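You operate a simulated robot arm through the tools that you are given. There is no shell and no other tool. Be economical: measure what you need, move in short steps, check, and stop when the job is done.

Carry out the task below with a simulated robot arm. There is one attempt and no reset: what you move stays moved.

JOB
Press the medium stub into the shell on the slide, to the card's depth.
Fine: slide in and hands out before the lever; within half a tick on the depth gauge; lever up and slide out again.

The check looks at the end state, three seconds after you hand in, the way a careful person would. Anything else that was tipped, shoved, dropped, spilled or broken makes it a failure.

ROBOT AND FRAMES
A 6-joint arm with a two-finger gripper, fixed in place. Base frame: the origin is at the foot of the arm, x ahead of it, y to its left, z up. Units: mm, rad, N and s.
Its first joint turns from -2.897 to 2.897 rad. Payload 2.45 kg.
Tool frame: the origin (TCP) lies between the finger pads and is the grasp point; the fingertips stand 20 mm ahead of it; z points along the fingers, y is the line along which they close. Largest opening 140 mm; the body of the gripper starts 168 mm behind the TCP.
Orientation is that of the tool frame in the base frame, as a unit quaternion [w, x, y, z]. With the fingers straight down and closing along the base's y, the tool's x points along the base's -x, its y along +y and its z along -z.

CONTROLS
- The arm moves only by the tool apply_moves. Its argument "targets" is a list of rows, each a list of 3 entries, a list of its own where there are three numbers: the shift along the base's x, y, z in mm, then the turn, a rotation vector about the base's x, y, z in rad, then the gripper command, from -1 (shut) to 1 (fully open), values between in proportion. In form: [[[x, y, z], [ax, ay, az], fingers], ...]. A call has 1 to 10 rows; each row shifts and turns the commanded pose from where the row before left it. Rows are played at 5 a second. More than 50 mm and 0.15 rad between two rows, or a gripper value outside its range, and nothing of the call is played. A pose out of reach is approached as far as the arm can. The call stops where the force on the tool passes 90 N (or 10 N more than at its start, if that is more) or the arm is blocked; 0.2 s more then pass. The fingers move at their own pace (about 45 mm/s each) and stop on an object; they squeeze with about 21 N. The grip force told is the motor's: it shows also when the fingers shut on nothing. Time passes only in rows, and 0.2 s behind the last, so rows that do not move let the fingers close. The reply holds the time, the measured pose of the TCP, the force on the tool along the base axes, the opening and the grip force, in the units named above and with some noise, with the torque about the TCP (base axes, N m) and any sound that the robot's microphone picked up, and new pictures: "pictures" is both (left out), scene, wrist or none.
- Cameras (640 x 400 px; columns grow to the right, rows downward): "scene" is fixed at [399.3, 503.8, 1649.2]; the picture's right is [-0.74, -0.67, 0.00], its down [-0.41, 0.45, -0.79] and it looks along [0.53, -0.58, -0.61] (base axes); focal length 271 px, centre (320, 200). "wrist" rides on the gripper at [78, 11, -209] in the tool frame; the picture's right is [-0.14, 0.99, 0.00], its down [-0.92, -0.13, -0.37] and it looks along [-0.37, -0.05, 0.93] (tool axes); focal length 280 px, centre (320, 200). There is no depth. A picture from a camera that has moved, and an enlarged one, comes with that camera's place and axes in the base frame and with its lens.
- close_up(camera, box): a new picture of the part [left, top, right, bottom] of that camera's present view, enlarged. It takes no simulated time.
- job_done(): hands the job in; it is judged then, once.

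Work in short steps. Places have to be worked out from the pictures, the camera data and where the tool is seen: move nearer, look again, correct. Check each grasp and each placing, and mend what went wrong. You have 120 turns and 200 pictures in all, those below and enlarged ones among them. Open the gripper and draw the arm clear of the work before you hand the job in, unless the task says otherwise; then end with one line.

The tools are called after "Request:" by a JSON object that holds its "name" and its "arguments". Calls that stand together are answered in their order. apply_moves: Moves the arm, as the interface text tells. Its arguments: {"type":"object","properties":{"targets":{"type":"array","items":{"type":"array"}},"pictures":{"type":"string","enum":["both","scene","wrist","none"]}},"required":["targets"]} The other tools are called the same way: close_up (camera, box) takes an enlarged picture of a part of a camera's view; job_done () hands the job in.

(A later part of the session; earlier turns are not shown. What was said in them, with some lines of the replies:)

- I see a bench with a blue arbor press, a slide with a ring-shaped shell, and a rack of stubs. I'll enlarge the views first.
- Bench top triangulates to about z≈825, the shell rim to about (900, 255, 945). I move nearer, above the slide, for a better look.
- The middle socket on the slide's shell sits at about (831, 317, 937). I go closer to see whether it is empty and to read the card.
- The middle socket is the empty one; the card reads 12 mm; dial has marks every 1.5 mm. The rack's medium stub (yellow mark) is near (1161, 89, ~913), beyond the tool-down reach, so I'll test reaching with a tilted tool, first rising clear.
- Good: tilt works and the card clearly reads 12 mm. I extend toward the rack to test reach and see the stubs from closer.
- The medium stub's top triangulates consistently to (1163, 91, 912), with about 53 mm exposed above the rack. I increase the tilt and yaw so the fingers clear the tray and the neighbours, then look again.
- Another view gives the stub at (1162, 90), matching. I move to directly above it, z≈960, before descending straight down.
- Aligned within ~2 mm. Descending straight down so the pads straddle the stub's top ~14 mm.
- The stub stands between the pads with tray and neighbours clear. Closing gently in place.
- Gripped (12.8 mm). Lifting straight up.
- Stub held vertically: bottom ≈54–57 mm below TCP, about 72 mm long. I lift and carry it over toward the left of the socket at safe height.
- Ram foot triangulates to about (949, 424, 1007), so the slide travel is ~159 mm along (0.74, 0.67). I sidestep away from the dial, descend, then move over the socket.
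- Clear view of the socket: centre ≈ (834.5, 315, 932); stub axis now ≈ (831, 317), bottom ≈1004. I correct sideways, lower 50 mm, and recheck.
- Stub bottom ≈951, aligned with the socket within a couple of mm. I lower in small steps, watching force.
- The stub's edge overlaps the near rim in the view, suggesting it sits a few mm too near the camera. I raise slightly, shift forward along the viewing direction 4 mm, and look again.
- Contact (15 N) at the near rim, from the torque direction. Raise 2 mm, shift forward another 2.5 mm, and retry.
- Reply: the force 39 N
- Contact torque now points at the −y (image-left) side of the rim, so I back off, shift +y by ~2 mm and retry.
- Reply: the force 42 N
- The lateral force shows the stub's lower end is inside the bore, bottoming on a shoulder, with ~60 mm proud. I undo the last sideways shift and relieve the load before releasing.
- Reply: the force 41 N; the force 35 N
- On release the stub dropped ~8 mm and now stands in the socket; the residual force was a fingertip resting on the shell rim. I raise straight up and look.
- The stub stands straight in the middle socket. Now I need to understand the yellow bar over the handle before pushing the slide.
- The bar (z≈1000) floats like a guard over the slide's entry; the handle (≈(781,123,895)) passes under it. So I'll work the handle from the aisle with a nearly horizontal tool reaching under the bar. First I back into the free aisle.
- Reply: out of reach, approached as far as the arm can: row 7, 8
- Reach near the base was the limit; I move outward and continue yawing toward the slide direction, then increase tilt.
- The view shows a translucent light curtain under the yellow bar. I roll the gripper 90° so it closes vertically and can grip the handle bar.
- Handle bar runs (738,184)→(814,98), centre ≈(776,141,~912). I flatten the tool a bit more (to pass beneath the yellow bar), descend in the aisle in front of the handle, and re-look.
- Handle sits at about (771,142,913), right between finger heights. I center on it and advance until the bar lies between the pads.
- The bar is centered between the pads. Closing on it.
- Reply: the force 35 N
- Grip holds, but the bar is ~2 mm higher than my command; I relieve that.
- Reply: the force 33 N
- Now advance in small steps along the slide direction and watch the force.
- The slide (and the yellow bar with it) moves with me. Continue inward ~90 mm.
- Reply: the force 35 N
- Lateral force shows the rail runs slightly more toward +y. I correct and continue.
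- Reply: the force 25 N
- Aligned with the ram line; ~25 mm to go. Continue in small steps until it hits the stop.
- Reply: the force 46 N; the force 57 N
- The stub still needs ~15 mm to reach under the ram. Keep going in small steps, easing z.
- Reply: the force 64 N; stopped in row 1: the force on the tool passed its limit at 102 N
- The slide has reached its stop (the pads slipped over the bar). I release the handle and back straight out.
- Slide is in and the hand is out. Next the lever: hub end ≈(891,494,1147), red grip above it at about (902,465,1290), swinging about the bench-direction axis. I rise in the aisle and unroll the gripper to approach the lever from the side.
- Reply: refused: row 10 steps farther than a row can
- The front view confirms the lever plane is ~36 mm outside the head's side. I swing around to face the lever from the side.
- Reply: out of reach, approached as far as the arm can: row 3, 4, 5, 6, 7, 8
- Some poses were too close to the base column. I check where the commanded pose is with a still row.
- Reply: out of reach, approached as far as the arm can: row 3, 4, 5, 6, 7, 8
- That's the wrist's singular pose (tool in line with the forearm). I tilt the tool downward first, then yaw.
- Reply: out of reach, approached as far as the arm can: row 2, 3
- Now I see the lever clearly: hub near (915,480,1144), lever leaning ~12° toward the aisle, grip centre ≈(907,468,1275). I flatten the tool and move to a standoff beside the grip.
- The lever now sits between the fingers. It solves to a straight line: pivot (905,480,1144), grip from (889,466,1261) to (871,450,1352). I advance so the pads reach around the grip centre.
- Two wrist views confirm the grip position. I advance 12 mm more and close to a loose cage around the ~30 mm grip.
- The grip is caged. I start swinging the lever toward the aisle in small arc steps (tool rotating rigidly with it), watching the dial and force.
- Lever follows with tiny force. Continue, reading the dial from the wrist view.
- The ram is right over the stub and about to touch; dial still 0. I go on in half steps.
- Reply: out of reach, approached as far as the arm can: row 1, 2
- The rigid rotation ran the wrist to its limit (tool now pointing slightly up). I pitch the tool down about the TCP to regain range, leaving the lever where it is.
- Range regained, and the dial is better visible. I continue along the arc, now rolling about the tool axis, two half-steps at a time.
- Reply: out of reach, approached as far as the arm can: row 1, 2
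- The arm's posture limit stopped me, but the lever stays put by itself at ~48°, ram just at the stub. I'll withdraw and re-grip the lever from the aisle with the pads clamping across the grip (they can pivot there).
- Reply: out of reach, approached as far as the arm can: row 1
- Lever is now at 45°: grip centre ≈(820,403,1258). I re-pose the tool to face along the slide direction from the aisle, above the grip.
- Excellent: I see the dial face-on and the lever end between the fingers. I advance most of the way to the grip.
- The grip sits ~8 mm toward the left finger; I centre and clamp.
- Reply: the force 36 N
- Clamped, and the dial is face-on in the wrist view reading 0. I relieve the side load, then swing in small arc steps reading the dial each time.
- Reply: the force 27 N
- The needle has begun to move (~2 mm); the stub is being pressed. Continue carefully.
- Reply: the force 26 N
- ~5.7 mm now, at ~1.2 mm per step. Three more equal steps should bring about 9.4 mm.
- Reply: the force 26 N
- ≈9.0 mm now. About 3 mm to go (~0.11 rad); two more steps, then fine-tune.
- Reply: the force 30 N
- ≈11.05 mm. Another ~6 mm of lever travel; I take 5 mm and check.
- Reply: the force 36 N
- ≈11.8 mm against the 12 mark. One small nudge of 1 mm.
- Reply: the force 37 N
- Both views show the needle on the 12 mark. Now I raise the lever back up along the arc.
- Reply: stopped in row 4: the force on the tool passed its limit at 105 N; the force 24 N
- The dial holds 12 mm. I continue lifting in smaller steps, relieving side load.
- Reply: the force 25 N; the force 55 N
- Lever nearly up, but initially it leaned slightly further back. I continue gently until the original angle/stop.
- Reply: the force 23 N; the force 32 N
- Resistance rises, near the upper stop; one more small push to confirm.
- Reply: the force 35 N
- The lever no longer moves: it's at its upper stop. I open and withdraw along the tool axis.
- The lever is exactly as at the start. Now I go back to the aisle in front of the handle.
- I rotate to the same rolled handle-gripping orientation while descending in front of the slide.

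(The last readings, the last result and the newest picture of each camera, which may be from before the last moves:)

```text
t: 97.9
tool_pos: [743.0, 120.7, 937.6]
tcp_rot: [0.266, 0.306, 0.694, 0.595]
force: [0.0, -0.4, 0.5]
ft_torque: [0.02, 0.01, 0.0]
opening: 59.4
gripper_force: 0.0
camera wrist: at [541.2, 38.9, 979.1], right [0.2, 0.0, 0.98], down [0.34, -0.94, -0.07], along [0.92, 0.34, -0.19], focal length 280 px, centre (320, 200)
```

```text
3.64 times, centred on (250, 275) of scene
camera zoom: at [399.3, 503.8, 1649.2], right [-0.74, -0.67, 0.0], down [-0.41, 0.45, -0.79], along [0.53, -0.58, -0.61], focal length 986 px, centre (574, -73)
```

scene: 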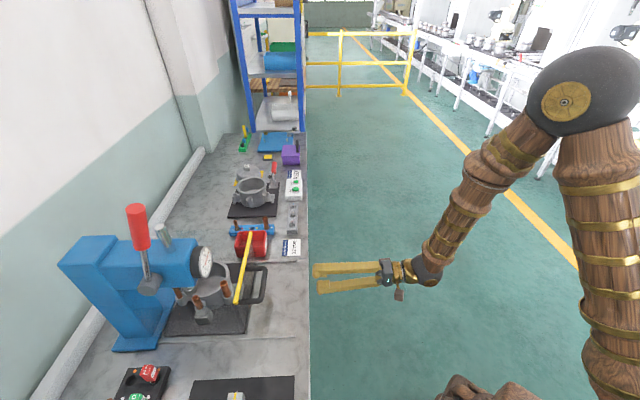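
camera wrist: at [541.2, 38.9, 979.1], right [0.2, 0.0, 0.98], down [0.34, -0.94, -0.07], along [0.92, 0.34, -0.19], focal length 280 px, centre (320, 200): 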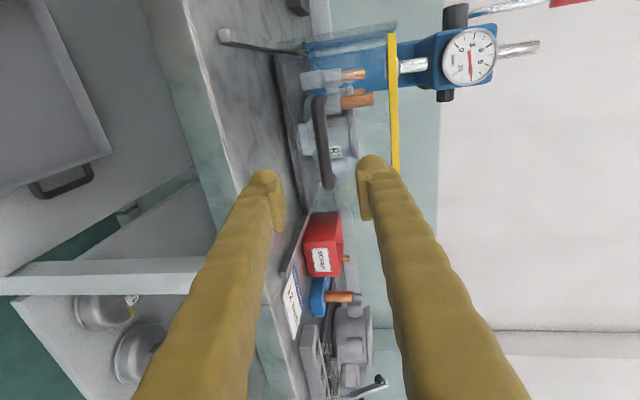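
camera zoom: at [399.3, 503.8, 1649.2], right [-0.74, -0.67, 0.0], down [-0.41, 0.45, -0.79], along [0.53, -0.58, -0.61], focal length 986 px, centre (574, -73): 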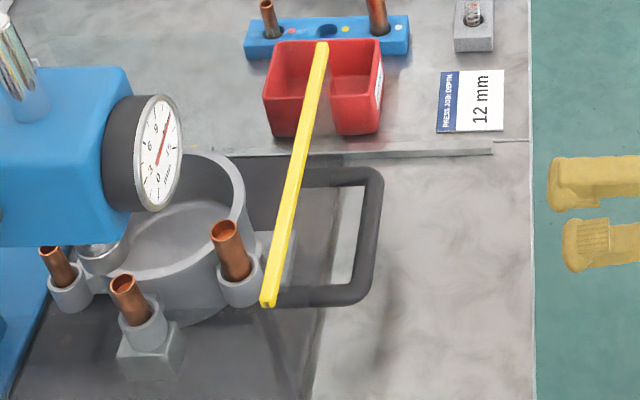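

Handle centre ≈(873,250,915). I lower, align, and advance over the bar.

Request:
{"name": "apply_moves", "arguments": {"targets": [[[-3, 7, -21], [0, 0, 0], -0.15], [[30, 27, 0], [0, 0, 0], -0.15], [[30, 27, 0], [0, 0, 0], -0.15], [[30, 27, 0], [0, 0, 0], -0.15], [[25, 23, 0], [0, 0, 0], -0.15], [[0, 0, 0], [0, 0, 0], -0.15]]}}

Request:
{"name": "close_up", "arguments": {"camera": "wrist", "box": [220, 20, 400, 240]}}

Request:
{"name": "close_up", "arguments": {"camera": "scene", "box": [170, 220, 330, 330]}}

```text
t: 99.3
tool_pos: [857.4, 229.7, 917.1]
tcp_rot: [0.266, 0.306, 0.694, 0.595]
force: [0.2, 0.4, 0.0]
ft_torque: [-0.01, -0.02, -0.03]
opening: 59.6
gripper_force: 0.0
camera wrist: at [653.7, 150.0, 958.3], right [0.2, 0.0, 0.98], down [0.34, -0.94, -0.07], along [0.92, 0.34, -0.19], focal length 280 px, centre (320, 200)
```

scene: 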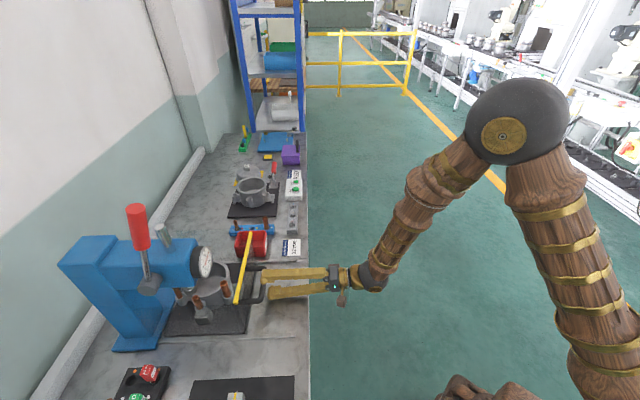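
wrist: 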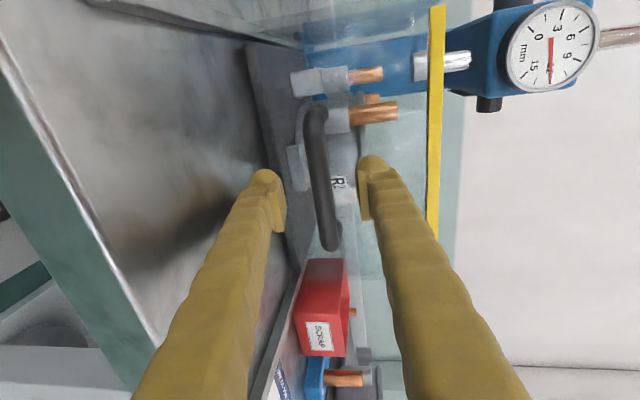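

```text
1.82 times, centred on (310, 130) of wrist
camera zoom: at [653.7, 150.0, 958.3], right [0.2, 0.0, 0.98], down [0.34, -0.94, -0.07], along [0.92, 0.34, -0.19], focal length 510 px, centre (338, 327)
```

zoom: 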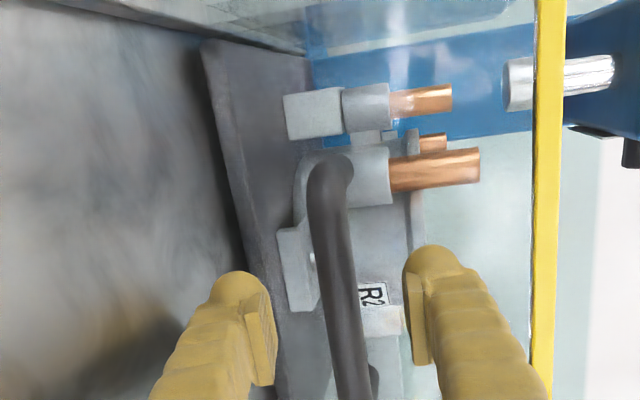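

```text
3.64 times, centred on (250, 275) of scene
camera zoom: at [399.3, 503.8, 1649.2], right [-0.74, -0.67, 0.0], down [-0.41, 0.45, -0.79], along [0.53, -0.58, -0.61], focal length 986 px, centre (574, -73)
```

zoom: 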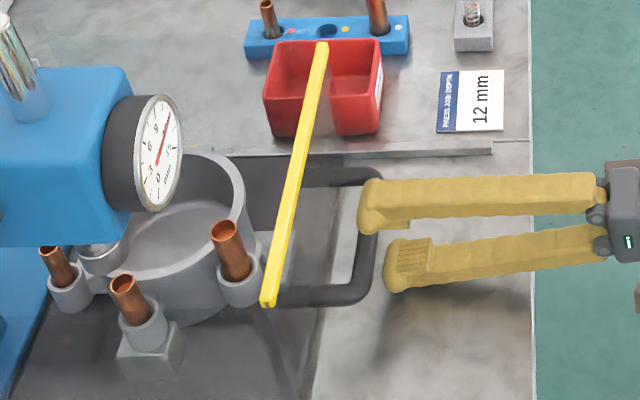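

Request:
{"name": "apply_moves", "arguments": {"targets": [[[15, 14, 0], [0, 0, 0], -0.15], [[0, 0, 0], [0, 0, 0], -0.6], [[0, 0, 0], [0, 0, 0], -1], [[0, 0, 0], [0, 0, 0], -1], [[0, 0, 0], [0, 0, 0], -1], [[0, 0, 0], [0, 0, 0], -1]], "pictures": "none"}}

Request:
{"name": "close_up", "arguments": {"camera": "wrist", "box": [220, 20, 400, 240]}}

```text
t: 100.7
tool_pos: [873.3, 243.9, 916.3]
tcp_rot: [0.265, 0.306, 0.695, 0.594]
force: [1.8, -3.8, -31.8]
ft_torque: [0.12, 0.34, -0.02]
opening: 14.9
gripper_force: 40.8
```

```text
1.82 times, centred on (310, 130) of wrist
camera zoom: at [668.2, 163.6, 957.5], right [0.2, 0.0, 0.98], down [0.34, -0.94, -0.07], along [0.92, 0.34, -0.19], focal length 510 px, centre (338, 327)
```

zoom: 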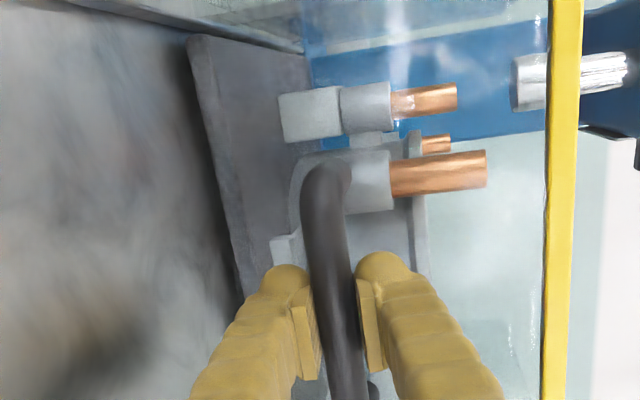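

Gripped. Relieve z, then pull outward.

Request:
{"name": "apply_moves", "arguments": {"targets": [[[0, 0, -2.3], [0, 0, 0], -1], [[-7.3, -6.8, 0], [0, 0, 0], -1], [[-7.3, -6.8, 0], [0, 0, 0], -1], [[-7.3, -6.8, 0], [0, 0, 0], -1], [[-7.3, -6.8, 0], [0, 0, 0], -1], [[-7.3, -6.8, 0], [0, 0, 0], -1], [[0, 0, 0], [0, 0, 0], -1]]}}

```text
t: 102.3
tool_pos: [837.4, 209.4, 914.8]
tcp_rot: [0.266, 0.305, 0.693, 0.596]
force: [19.4, -16.5, -3.2]
ft_torque: [0.01, 0.02, -0.15]
opening: 14.4
gripper_force: 41.0
camera wrist: at [633.0, 129.4, 956.3], right [0.2, 0.0, 0.98], down [0.33, -0.94, -0.07], along [0.92, 0.34, -0.19], focal length 280 px, centre (320, 200)
```

scene: 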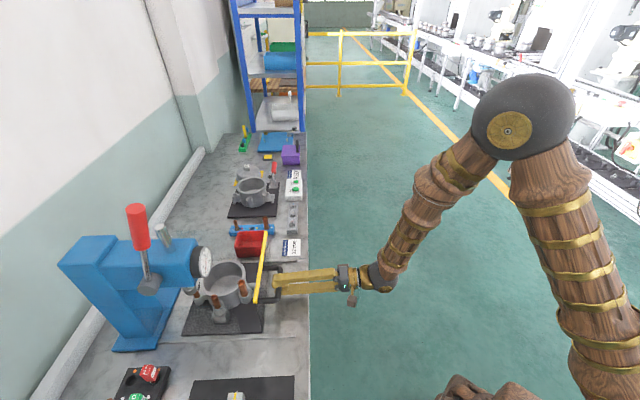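
wrist: 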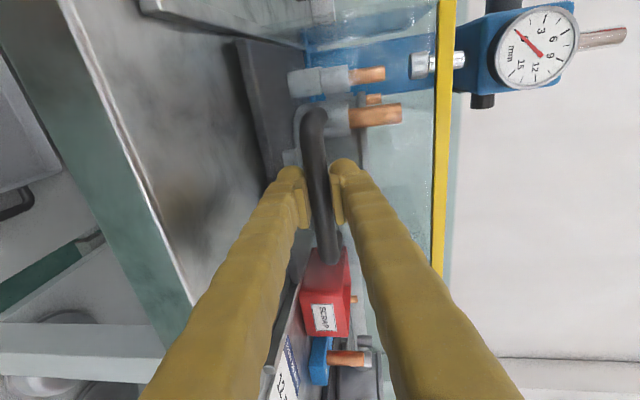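

Request:
{"name": "apply_moves", "arguments": {"targets": [[[-6.6, -7.5, 0], [0, 0, 0], -1], [[-7.3, -6.8, 0], [0, 0, 0], -1], [[-7.3, -6.8, 0], [0, 0, 0], -1], [[-7.3, -6.8, 0], [0, 0, 0], -1], [[-7.3, -6.8, 0], [0, 0, 0], -1], [[-7.3, -6.8, 0], [0, 0, 0], -1], [[-7.3, -6.8, 0], [0, 0, 0], -1], [[-7.3, -6.8, 0], [0, 0, 0], -1], [[0, 0, 0], [0, 0, 0], -1]]}}

```text
t: 104.3
tool_pos: [779.9, 154.2, 914.8]
tcp_rot: [0.266, 0.306, 0.693, 0.597]
force: [22.8, -20.2, 20.4]
ft_torque: [-0.01, -0.1, -0.13]
opening: 13.7
gripper_force: 40.0
camera wrist: at [574.8, 74.7, 956.0], right [0.2, 0.0, 0.98], down [0.34, -0.94, -0.07], along [0.92, 0.34, -0.19], focal length 280 px, centre (320, 200)
```

scene: 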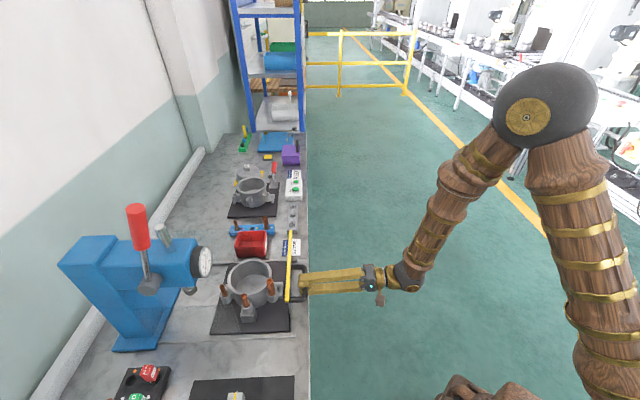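
wrist: 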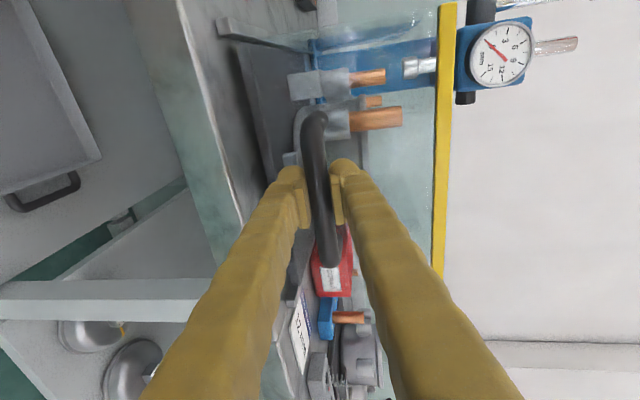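

About 15–18 mm remain to the original out position. Small steps to the stop.

Request:
{"name": "apply_moves", "arguments": {"targets": [[[-3.2, -4.6, 1], [0, 0, 0], -1], [[-3.7, -3.4, 0], [0, 0, 0], -1], [[-3.7, -3.4, 0], [0, 0, 0], -1], [[-3.7, -3.4, 0], [0, 0, 0], -1], [[0, 0, 0], [0, 0, 0], -1]]}}

Request:
{"name": "close_up", "arguments": {"camera": "scene", "box": [180, 210, 340, 350]}}

```text
t: 105.5
tool_pos: [765.7, 143.0, 915.7]
tcp_rot: [0.266, 0.305, 0.694, 0.596]
force: [46.9, 24.0, -6.8]
ft_torque: [0.05, 0.03, 0.34]
opening: 14.0
gripper_force: 40.4
camera wrist: at [561.1, 60.8, 956.4], right [0.2, 0.0, 0.98], down [0.34, -0.94, -0.07], along [0.92, 0.34, -0.19], focal length 280 px, centre (320, 200)
```

scene: 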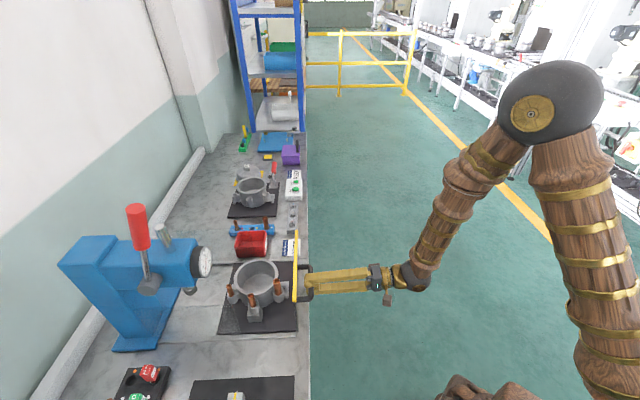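
wrist: 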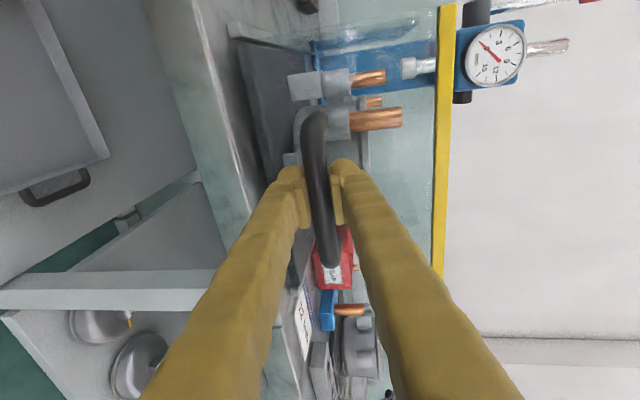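

```text
2.86 times, centred on (260, 280) of scene
camera zoom: at [399.3, 503.8, 1649.2], right [-0.74, -0.67, 0.0], down [-0.41, 0.45, -0.79], along [0.53, -0.58, -0.61], focal length 775 px, centre (491, -29)
```

zoom: 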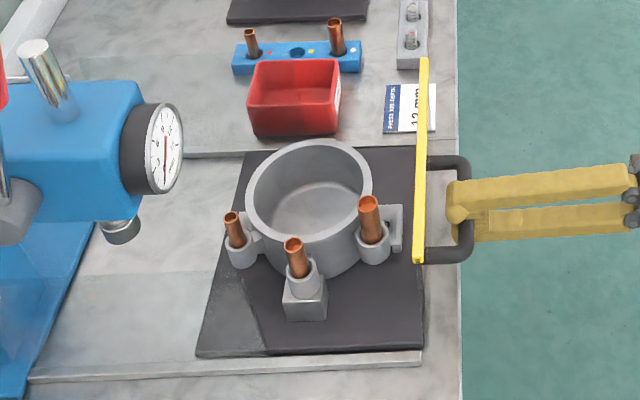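

The slide is back at its original position and resisting at the stop; a last 2 mm pull, then I'll release.

Request:
{"name": "apply_moves", "arguments": {"targets": [[[-1.5, -1.6, 0], [0, 0, 0], -1], [[0, 0, 0], [0, 0, 0], -1], [[0, 0, 0], [0, 0, 0], -0.5], [[0, 0, 0], [0, 0, 0], -0.15], [[0, 0, 0], [0, 0, 0], -0.15], [[-15, -13.5, 0], [0, 0, 0], -0.15], [[-30, -27, 5], [0, 0, 0], -0.15], [[-30, -27, 10], [0, 0, 0], -0.15], [[0, -20, 30], [0, 0, 0], -0.15], [[0, 0, 0], [0, 0, 0], -0.15]]}}

Request:
{"name": "close_up", "arguments": {"camera": "scene", "box": [180, 210, 340, 350]}}

Request:
{"name": "close_up", "arguments": {"camera": "wrist", "box": [220, 0, 560, 220]}}

```text
t: 107.7
tool_pos: [701.4, 46.5, 962.8]
tcp_rot: [0.266, 0.306, 0.694, 0.595]
force: [-1.0, 0.0, -0.7]
ft_torque: [-0.01, -0.02, 0.0]
opening: 59.6
gripper_force: 0.0
out of reach, approached as far as the arm can: row 8
```

scene: 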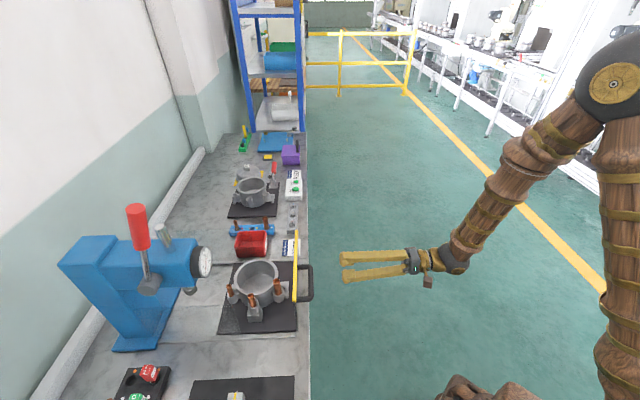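

```text
refused: no pictures are left
```

```text
refused: no pictures are left
```

The slide is out, the lever is up, the stub was pressed to the 12 mm mark, and the open gripper is well clear of the work. Handing in.

Request:
{"name": "job_done", "arguments": {}}

```text
The job is handed in.
```

I pressed the medium stub into the shell's middle socket to the card's 12 mm, with the gauge needle on the 12 mark. The slide went in and the gripper was clear of it before I pulled the lever. The lever is back up, the slide is out again, and the job is handed in. I ran out of pictures at the end, so I checked the final state only in the last full scene view, not in a close-up.
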